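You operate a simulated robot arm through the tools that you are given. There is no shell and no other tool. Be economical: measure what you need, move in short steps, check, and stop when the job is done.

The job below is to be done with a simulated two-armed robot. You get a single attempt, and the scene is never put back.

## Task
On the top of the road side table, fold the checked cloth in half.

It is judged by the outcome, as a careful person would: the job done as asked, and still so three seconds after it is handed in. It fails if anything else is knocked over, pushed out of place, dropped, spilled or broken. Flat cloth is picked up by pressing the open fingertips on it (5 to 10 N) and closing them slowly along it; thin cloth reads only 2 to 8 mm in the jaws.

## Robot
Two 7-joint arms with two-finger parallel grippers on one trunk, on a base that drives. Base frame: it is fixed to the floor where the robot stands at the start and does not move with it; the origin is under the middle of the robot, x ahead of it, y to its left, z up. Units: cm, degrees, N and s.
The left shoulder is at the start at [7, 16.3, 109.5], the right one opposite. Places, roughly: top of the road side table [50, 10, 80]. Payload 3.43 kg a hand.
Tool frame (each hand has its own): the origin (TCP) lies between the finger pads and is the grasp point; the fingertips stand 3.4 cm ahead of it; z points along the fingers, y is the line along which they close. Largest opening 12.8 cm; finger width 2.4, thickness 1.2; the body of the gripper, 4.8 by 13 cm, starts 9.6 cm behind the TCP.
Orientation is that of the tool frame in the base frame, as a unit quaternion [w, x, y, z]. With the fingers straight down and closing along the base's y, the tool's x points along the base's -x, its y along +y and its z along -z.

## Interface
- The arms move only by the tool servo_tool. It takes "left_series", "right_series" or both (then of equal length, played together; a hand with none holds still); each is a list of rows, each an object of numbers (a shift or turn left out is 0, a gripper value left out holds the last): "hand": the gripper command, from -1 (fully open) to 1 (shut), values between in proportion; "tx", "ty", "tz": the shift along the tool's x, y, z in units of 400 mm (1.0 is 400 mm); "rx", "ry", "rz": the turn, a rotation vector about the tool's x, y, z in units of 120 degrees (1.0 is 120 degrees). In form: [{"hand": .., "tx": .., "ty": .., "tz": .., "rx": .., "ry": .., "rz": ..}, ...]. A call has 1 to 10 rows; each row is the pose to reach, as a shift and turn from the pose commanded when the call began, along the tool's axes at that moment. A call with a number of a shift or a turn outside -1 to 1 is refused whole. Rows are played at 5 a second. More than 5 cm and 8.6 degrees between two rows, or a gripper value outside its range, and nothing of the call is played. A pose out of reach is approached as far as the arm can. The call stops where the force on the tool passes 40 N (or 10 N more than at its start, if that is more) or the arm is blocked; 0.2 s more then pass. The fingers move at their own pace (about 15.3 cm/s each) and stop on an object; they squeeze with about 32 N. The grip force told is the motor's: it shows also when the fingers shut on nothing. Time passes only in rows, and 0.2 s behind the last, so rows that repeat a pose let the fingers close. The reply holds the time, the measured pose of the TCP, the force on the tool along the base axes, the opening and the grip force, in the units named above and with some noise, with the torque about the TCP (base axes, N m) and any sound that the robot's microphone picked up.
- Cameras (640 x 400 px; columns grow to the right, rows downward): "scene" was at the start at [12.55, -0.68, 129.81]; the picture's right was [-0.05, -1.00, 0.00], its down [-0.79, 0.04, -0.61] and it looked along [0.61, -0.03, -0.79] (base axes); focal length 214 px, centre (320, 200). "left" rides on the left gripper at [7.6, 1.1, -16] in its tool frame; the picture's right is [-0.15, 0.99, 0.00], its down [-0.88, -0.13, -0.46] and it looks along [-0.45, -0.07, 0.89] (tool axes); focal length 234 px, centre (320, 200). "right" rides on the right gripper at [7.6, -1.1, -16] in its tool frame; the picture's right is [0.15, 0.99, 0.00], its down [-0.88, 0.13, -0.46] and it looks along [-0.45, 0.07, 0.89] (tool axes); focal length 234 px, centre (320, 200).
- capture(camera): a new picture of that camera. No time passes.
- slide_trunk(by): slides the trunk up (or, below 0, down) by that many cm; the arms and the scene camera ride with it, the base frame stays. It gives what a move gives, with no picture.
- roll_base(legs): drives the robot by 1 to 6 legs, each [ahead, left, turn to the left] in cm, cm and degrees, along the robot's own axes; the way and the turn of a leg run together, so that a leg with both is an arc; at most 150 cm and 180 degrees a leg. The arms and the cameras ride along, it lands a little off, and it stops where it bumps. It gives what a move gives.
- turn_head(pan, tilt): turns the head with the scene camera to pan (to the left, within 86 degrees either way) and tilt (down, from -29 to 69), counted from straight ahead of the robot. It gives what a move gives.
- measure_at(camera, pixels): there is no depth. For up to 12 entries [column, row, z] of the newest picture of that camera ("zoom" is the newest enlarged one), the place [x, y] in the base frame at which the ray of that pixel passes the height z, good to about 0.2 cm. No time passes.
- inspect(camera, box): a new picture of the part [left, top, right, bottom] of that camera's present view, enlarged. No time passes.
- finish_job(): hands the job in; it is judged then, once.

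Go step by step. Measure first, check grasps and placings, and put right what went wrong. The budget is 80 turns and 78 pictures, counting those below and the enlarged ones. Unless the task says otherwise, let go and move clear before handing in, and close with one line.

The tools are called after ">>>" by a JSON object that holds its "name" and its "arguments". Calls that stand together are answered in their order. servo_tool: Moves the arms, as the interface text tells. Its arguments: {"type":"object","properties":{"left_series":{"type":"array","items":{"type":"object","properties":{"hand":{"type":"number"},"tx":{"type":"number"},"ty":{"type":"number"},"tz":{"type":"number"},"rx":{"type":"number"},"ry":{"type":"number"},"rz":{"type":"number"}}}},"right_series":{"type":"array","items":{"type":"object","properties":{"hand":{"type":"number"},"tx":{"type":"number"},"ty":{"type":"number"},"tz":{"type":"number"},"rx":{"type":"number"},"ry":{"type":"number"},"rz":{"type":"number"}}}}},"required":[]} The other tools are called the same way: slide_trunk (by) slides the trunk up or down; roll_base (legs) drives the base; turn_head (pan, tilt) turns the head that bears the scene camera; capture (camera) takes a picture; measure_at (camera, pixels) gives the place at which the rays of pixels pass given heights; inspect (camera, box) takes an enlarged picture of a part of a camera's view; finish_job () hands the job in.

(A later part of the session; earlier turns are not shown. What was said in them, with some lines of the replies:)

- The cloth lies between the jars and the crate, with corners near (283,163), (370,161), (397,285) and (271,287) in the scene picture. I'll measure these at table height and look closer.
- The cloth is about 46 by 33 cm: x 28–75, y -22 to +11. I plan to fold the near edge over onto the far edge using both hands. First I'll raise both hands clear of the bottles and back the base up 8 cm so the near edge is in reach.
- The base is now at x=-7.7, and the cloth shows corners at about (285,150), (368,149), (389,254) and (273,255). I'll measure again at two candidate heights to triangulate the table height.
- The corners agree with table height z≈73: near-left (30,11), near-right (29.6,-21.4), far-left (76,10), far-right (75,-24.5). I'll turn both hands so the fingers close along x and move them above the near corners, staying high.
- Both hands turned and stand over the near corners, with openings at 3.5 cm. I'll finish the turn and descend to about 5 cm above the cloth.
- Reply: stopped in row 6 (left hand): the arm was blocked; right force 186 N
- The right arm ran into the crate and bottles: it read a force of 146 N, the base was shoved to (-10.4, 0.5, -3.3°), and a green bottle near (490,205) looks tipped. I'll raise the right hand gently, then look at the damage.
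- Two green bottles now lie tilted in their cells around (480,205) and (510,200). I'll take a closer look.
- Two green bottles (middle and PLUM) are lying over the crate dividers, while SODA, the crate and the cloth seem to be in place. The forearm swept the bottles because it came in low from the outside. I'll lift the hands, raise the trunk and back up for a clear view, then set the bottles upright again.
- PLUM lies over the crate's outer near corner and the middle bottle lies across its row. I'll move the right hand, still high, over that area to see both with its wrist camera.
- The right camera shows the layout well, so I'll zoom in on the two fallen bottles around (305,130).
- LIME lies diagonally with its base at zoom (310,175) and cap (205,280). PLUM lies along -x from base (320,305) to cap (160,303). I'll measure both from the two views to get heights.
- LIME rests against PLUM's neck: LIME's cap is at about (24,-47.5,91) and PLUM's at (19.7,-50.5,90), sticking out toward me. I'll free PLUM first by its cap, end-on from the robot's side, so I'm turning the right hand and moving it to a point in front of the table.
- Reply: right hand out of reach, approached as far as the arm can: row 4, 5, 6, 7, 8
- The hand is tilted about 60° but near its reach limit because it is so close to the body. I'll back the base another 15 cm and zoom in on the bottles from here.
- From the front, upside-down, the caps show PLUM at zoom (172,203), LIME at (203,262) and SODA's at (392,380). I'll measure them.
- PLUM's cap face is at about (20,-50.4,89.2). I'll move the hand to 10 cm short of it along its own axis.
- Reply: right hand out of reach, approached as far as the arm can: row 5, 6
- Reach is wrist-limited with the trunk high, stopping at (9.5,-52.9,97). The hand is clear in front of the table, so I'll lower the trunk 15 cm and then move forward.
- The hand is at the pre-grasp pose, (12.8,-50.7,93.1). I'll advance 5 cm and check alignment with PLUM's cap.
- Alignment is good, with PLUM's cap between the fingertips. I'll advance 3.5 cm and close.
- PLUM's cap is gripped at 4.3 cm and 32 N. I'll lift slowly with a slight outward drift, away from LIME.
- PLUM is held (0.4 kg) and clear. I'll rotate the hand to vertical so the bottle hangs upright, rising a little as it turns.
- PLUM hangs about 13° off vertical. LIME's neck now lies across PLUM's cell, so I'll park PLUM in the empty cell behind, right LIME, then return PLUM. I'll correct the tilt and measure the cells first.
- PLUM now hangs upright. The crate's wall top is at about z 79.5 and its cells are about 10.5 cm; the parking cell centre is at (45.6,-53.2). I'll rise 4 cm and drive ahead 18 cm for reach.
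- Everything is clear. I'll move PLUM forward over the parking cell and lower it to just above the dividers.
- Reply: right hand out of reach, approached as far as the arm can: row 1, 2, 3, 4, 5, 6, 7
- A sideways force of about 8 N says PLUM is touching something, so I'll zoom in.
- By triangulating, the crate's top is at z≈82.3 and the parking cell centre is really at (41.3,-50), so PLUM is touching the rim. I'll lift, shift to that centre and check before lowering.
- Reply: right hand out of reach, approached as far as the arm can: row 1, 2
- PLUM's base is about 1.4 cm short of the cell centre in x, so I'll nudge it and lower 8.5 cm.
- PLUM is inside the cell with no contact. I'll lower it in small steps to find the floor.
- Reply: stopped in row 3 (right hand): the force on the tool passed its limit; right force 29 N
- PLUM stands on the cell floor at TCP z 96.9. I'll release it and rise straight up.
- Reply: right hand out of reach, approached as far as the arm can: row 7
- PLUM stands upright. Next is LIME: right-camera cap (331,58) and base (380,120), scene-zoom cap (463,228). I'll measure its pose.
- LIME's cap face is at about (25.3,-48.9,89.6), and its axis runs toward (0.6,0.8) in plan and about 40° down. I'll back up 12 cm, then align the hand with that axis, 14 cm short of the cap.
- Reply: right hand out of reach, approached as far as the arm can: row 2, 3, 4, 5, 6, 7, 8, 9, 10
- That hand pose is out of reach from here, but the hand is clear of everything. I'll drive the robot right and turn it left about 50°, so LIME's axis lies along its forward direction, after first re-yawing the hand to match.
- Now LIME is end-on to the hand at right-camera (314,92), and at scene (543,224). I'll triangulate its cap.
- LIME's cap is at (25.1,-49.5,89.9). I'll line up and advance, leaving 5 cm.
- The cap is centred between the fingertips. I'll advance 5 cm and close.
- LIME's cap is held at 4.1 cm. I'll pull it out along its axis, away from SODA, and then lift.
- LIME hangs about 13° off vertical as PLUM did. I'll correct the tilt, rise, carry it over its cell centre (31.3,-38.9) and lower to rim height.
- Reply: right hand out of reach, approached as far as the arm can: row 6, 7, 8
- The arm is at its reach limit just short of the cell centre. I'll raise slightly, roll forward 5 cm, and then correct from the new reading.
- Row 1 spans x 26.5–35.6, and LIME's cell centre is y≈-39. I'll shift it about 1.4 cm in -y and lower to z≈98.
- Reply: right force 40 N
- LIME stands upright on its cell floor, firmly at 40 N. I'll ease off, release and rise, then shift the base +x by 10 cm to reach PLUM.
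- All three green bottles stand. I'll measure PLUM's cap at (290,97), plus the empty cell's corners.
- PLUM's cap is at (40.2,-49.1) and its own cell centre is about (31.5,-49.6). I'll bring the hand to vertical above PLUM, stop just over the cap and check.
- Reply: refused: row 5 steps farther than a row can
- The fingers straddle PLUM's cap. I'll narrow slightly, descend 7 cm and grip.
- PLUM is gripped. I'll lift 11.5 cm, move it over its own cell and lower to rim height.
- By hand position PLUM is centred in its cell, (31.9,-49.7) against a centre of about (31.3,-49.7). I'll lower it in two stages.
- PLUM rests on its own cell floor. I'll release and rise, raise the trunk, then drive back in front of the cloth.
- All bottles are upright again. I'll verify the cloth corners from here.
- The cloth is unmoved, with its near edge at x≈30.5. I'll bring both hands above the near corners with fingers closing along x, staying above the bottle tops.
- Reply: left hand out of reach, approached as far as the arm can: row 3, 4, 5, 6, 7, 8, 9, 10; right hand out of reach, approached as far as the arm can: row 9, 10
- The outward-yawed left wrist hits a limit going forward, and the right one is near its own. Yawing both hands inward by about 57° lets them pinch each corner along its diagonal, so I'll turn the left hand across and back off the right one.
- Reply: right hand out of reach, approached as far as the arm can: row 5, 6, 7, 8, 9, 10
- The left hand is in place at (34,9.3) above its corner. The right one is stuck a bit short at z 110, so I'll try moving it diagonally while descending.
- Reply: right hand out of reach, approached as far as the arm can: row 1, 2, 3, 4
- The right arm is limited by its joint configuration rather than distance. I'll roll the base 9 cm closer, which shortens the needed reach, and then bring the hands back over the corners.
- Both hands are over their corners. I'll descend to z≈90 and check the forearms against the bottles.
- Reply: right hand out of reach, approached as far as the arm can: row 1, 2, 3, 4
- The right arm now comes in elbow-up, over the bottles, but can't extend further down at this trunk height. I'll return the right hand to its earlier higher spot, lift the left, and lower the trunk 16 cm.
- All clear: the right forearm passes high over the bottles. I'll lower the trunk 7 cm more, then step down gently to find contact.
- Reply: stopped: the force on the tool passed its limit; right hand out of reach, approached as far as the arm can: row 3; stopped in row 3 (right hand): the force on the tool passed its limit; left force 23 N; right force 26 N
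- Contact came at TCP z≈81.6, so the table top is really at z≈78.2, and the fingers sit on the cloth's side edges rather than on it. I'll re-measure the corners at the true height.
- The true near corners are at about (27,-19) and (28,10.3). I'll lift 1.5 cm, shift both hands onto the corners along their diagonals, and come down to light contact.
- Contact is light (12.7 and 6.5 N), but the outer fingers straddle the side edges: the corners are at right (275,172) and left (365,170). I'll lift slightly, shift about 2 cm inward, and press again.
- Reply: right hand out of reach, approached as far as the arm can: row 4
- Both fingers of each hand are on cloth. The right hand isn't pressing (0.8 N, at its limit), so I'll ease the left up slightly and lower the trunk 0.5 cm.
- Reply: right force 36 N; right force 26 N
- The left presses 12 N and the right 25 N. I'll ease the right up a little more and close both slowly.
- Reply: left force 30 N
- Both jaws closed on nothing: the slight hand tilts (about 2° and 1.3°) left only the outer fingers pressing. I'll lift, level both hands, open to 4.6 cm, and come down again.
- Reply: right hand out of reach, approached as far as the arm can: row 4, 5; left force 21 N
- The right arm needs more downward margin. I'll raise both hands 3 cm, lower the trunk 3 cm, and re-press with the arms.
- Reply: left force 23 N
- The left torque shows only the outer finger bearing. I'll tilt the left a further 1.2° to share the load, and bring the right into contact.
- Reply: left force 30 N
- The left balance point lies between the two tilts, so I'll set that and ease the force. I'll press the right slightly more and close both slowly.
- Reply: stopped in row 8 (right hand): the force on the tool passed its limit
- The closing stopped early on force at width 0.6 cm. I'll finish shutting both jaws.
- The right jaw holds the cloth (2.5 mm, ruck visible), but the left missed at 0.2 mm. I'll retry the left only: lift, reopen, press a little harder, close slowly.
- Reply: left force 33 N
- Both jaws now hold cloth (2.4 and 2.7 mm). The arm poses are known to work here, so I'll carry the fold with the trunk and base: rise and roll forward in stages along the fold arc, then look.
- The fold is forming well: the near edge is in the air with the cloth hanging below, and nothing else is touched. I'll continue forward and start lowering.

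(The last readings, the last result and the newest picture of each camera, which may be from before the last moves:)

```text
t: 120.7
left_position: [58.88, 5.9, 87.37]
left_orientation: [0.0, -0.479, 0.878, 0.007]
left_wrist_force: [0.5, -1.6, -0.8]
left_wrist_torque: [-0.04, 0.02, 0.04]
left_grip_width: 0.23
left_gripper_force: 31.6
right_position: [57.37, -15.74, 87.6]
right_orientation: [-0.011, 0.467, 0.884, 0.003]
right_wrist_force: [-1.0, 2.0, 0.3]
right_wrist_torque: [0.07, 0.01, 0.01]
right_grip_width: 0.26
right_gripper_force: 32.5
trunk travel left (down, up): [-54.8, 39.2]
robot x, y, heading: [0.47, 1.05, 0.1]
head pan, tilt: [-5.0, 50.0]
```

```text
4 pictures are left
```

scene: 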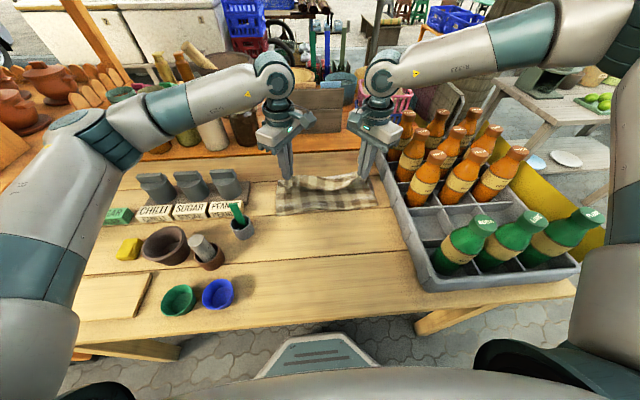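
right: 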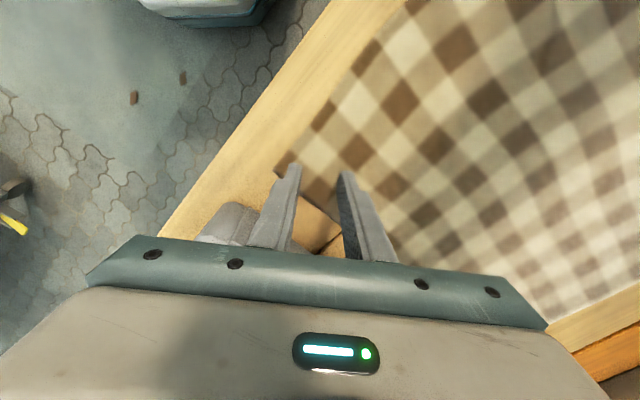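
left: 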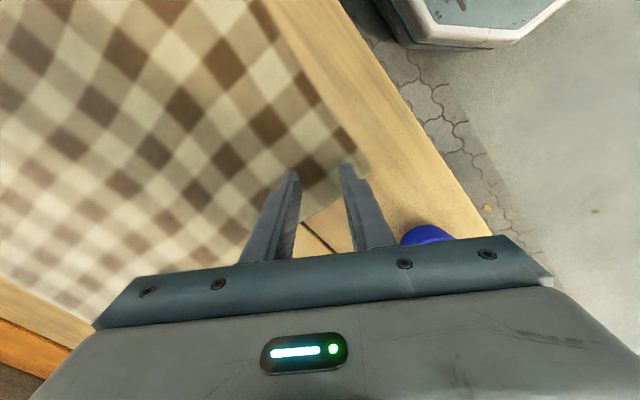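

The fold line shows near row 213. I'll measure it and the visible far edge to decide how much further to go.

>>> {"name": "measure_at", "arguments": {"camera": "scene", "pixels": [[278, 215, 78.3], [330, 212, 78.3], [378, 206, 78.3], [278, 178, 78.3], [370, 176, 78.3]]}}

>>> {"name": "roll_base", "arguments": {"legs": [[5, 0, 0]]}}

>>> {"name": "slide_trunk", "arguments": {"by": -4}}

```text
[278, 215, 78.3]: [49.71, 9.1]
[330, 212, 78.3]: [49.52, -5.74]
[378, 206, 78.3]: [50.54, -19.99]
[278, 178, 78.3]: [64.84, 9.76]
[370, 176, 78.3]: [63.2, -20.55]
```

```text
t: 121.6
left_position: [64.02, 5.95, 87.29]
left_orientation: [-0.001, -0.48, 0.877, 0.007]
left_wrist_force: [0.2, -2.7, -0.7]
left_wrist_torque: [-0.11, 0.03, 0.09]
left_grip_width: 0.22
left_gripper_force: 31.6
right_position: [62.48, -15.73, 87.19]
right_orientation: [-0.011, 0.467, 0.884, 0.004]
right_wrist_force: [-0.1, 3.3, -1.0]
right_wrist_torque: [0.04, -0.02, 0.05]
right_grip_width: 0.24
right_gripper_force: 32.1
trunk travel left (down, up): [-54.8, 39.2]
robot x, y, heading: [5.53, 1.14, 0.1]
head pan, tilt: [-5.0, 50.0]
```

```text
t: 122.5
left_position: [63.81, 5.94, 83.25]
left_orientation: [-0.001, -0.479, 0.878, 0.006]
left_wrist_force: [-0.1, -1.3, -0.5]
left_wrist_torque: [-0.11, -0.02, 0.04]
left_grip_width: 0.2
left_gripper_force: 32.2
right_position: [62.31, -15.58, 83.45]
right_orientation: [-0.01, 0.467, 0.884, 0.004]
right_wrist_force: [0.4, 3.0, 0.3]
right_wrist_torque: [0.06, 0.0, 0.03]
right_grip_width: 0.27
right_gripper_force: 31.8
trunk travel left (down, up): [-50.8, 43.2]
robot x, y, heading: [5.42, 1.18, 0.3]
head pan, tilt: [-5.0, 50.0]
5 turns are left
```

The fold line is at x≈49.7 and the corners are about 2–3 cm short of the far edge (69). I'll roll 2.3 cm more, nudge the right hand, lower to contact, release, and rise straight up.

>>> {"name": "roll_base", "arguments": {"legs": [[2.3, 0, 0]]}}

>>> {"name": "servo_tool", "arguments": {"left_series": [{"tz": 0.0}, {"tz": 0.0}], "right_series": [{"tx": -0.02}, {"tx": -0.04}]}}

>>> {"name": "slide_trunk", "arguments": {"by": -1.2}}

>>> {"name": "servo_tool", "arguments": {"left_series": [{"hand": 0.85}, {"hand": 0.7}, {"hand": 0.6}, {"hand": 0.6}, {"tz": -0.05}, {"tz": -0.12}], "right_series": [{"hand": 0.85}, {"hand": 0.7}, {"hand": 0.6}, {"hand": 0.6}, {"tz": -0.05}, {"tz": -0.12}]}}

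>>> {"name": "slide_trunk", "arguments": {"by": 12}}

>>> {"name": "roll_base", "arguments": {"legs": [[-20, 0, 0]]}}

>>> {"name": "inspect", "arguments": {"camera": "scene", "box": [220, 110, 420, 250]}}

```text
t: 123.3
left_position: [66.12, 5.87, 83.29]
left_orientation: [0.0, -0.478, 0.878, 0.005]
left_wrist_force: [0.2, -1.8, -0.5]
left_wrist_torque: [-0.08, 0.02, 0.04]
left_grip_width: 0.23
left_gripper_force: 32.5
right_position: [64.68, -15.65, 83.34]
right_orientation: [-0.012, 0.468, 0.884, 0.003]
right_wrist_force: [-0.3, 2.7, -0.8]
right_wrist_torque: [0.12, 0.0, 0.03]
right_grip_width: 0.26
right_gripper_force: 31.8
trunk travel left (down, up): [-50.8, 43.2]
robot x, y, heading: [7.75, 1.25, 0.2]
head pan, tilt: [-5.0, 50.0]
```

```text
t: 123.9
left_position: [66.2, 5.69, 83.15]
left_orientation: [-0.001, -0.479, 0.878, 0.006]
left_wrist_force: [0.9, -12.9, 0.0]
left_wrist_torque: [-0.44, -0.03, 0.21]
left_grip_width: 0.25
left_gripper_force: 31.7
right_position: [65.48, -16.94, 83.22]
right_orientation: [-0.012, 0.466, 0.884, 0.004]
right_wrist_force: [-1.2, 14.3, -0.4]
right_wrist_torque: [0.52, 0.07, 0.12]
right_grip_width: 0.26
right_gripper_force: 32.0
trunk travel left (down, up): [-50.8, 43.2]
robot x, y, heading: [8.06, 0.89, -0.1]
head pan, tilt: [-5.0, 50.0]
```

```text
t: 124.5
left_position: [66.08, 5.85, 82.12]
left_orientation: [0.0, -0.478, 0.878, 0.005]
left_wrist_force: [1.6, -16.5, 0.9]
left_wrist_torque: [-0.47, -0.06, 0.25]
left_grip_width: 0.29
left_gripper_force: 31.7
right_position: [65.55, -16.98, 82.19]
right_orientation: [-0.011, 0.467, 0.884, 0.004]
right_wrist_force: [-0.6, 14.1, 0.6]
right_wrist_torque: [0.56, 0.02, 0.1]
right_grip_width: 0.24
right_gripper_force: 32.1
trunk travel left (down, up): [-49.6, 44.4]
robot x, y, heading: [7.62, 1.17, 0.3]
head pan, tilt: [-5.0, 50.0]
```

```text
t: 125.9
left_position: [66.26, 5.91, 86.91]
left_orientation: [-0.001, -0.48, 0.878, 0.006]
left_wrist_force: [0.0, 0.1, 0.5]
left_wrist_torque: [-0.01, -0.01, 0.01]
left_grip_width: 2.54
left_gripper_force: 0.0
right_position: [65.56, -17.07, 86.98]
right_orientation: [-0.01, 0.467, 0.884, 0.003]
right_wrist_force: [-0.3, -0.4, -0.2]
right_wrist_torque: [0.02, 0.0, 0.01]
right_grip_width: 2.56
right_gripper_force: 0.1
trunk travel left (down, up): [-49.6, 44.4]
robot x, y, heading: [7.68, 1.4, 0.0]
head pan, tilt: [-5.0, 50.0]
```

```text
t: 127.4
left_position: [66.26, 5.97, 98.84]
left_orientation: [0.0, -0.479, 0.878, 0.006]
left_wrist_force: [0.0, -0.2, -0.5]
left_wrist_torque: [0.02, 0.02, -0.02]
left_grip_width: 2.57
left_gripper_force: 0.1
right_position: [65.64, -17.12, 98.89]
right_orientation: [-0.012, 0.467, 0.884, 0.003]
right_wrist_force: [0.7, -0.3, -0.4]
right_wrist_torque: [0.0, -0.02, 0.04]
right_grip_width: 2.59
right_gripper_force: 0.1
trunk travel left (down, up): [-61.6, 32.4]
robot x, y, heading: [8.02, 0.71, 0.2]
head pan, tilt: [-5.0, 50.0]
```

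```text
t: 129.0
left_position: [46.18, 6.27, 98.88]
left_orientation: [0.0, -0.484, 0.875, 0.006]
left_wrist_force: [0.9, 0.1, 0.1]
left_wrist_torque: [0.02, -0.03, -0.05]
left_grip_width: 2.56
left_gripper_force: 0.0
right_position: [45.74, -16.81, 98.81]
right_orientation: [-0.011, 0.464, 0.886, 0.003]
right_wrist_force: [-0.5, 0.4, 0.2]
right_wrist_torque: [-0.04, -0.01, -0.01]
right_grip_width: 2.58
right_gripper_force: 0.0
trunk travel left (down, up): [-61.6, 32.4]
robot x, y, heading: [-12.01, 0.84, 0.5]
head pan, tilt: [-5.0, 50.0]
```

```text
2.86 times, centred on (320, 180) of scene
4 turns are left
```

zoom: 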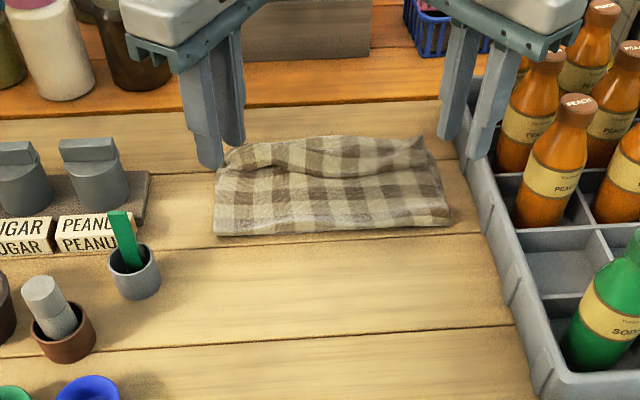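

The cloth lies folded in half with a soft ridge near the far edge, and nothing else was disturbed. I'll back off fully and take a last look.

>>> {"name": "roll_base", "arguments": {"legs": [[-20, 0, 0]]}}

>>> {"name": "capture", "arguments": {"camera": "scene"}}

>>> {"name": "inspect", "arguments": {"camera": "scene", "box": [240, 90, 400, 200]}}

```text
t: 130.6
left_position: [26.38, 6.04, 98.97]
left_orientation: [0.0, -0.483, 0.875, 0.006]
left_wrist_force: [0.1, 0.3, -0.3]
left_wrist_torque: [0.02, 0.0, 0.05]
left_grip_width: 2.57
left_gripper_force: 0.1
right_position: [25.9, -16.73, 98.86]
right_orientation: [-0.011, 0.463, 0.886, 0.003]
right_wrist_force: [-0.1, 0.3, 0.1]
right_wrist_torque: [0.01, -0.02, -0.01]
right_grip_width: 2.55
right_gripper_force: 0.0
trunk travel left (down, up): [-61.6, 32.4]
robot x, y, heading: [-32.65, 0.58, 1.1]
head pan, tilt: [-5.0, 50.0]
```

```text
2 pictures are left
```

scene: 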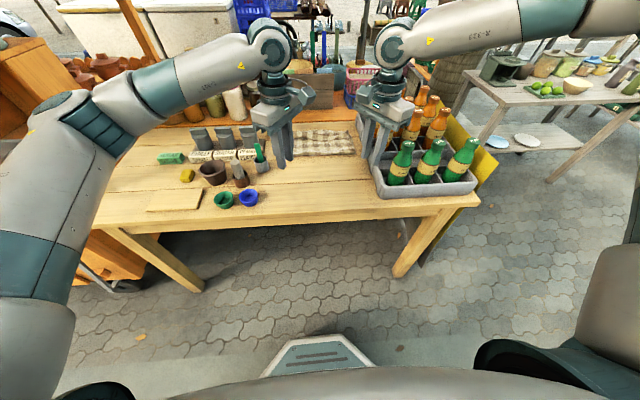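

```text
3.64 times, centred on (320, 145) of scene
3 turns are left
```

zoom: 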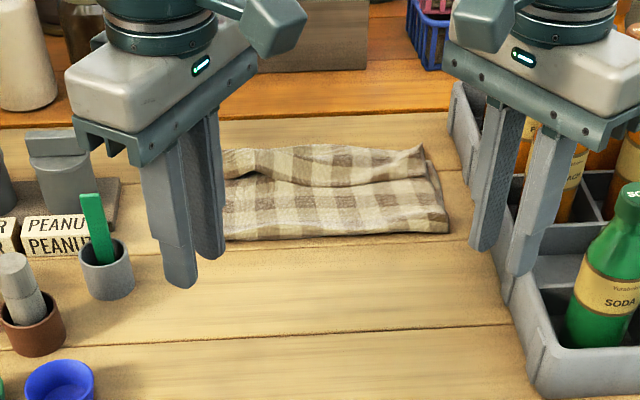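

The cloth is folded in half and stable, both hands are clear, and all the bottles stand in their cells. I'm handing the job in.

>>> {"name": "finish_job", "arguments": {}}

```text
The job is handed in.
```

The checked cloth is folded in half on the road side table, near edge over far edge, with a soft ridge left along the far edge. On my first approach the right arm knocked over two bottles in the crate, LIME and PLUM. I stood both upright again in their own cells, and the last pictures show nothing else out of place.
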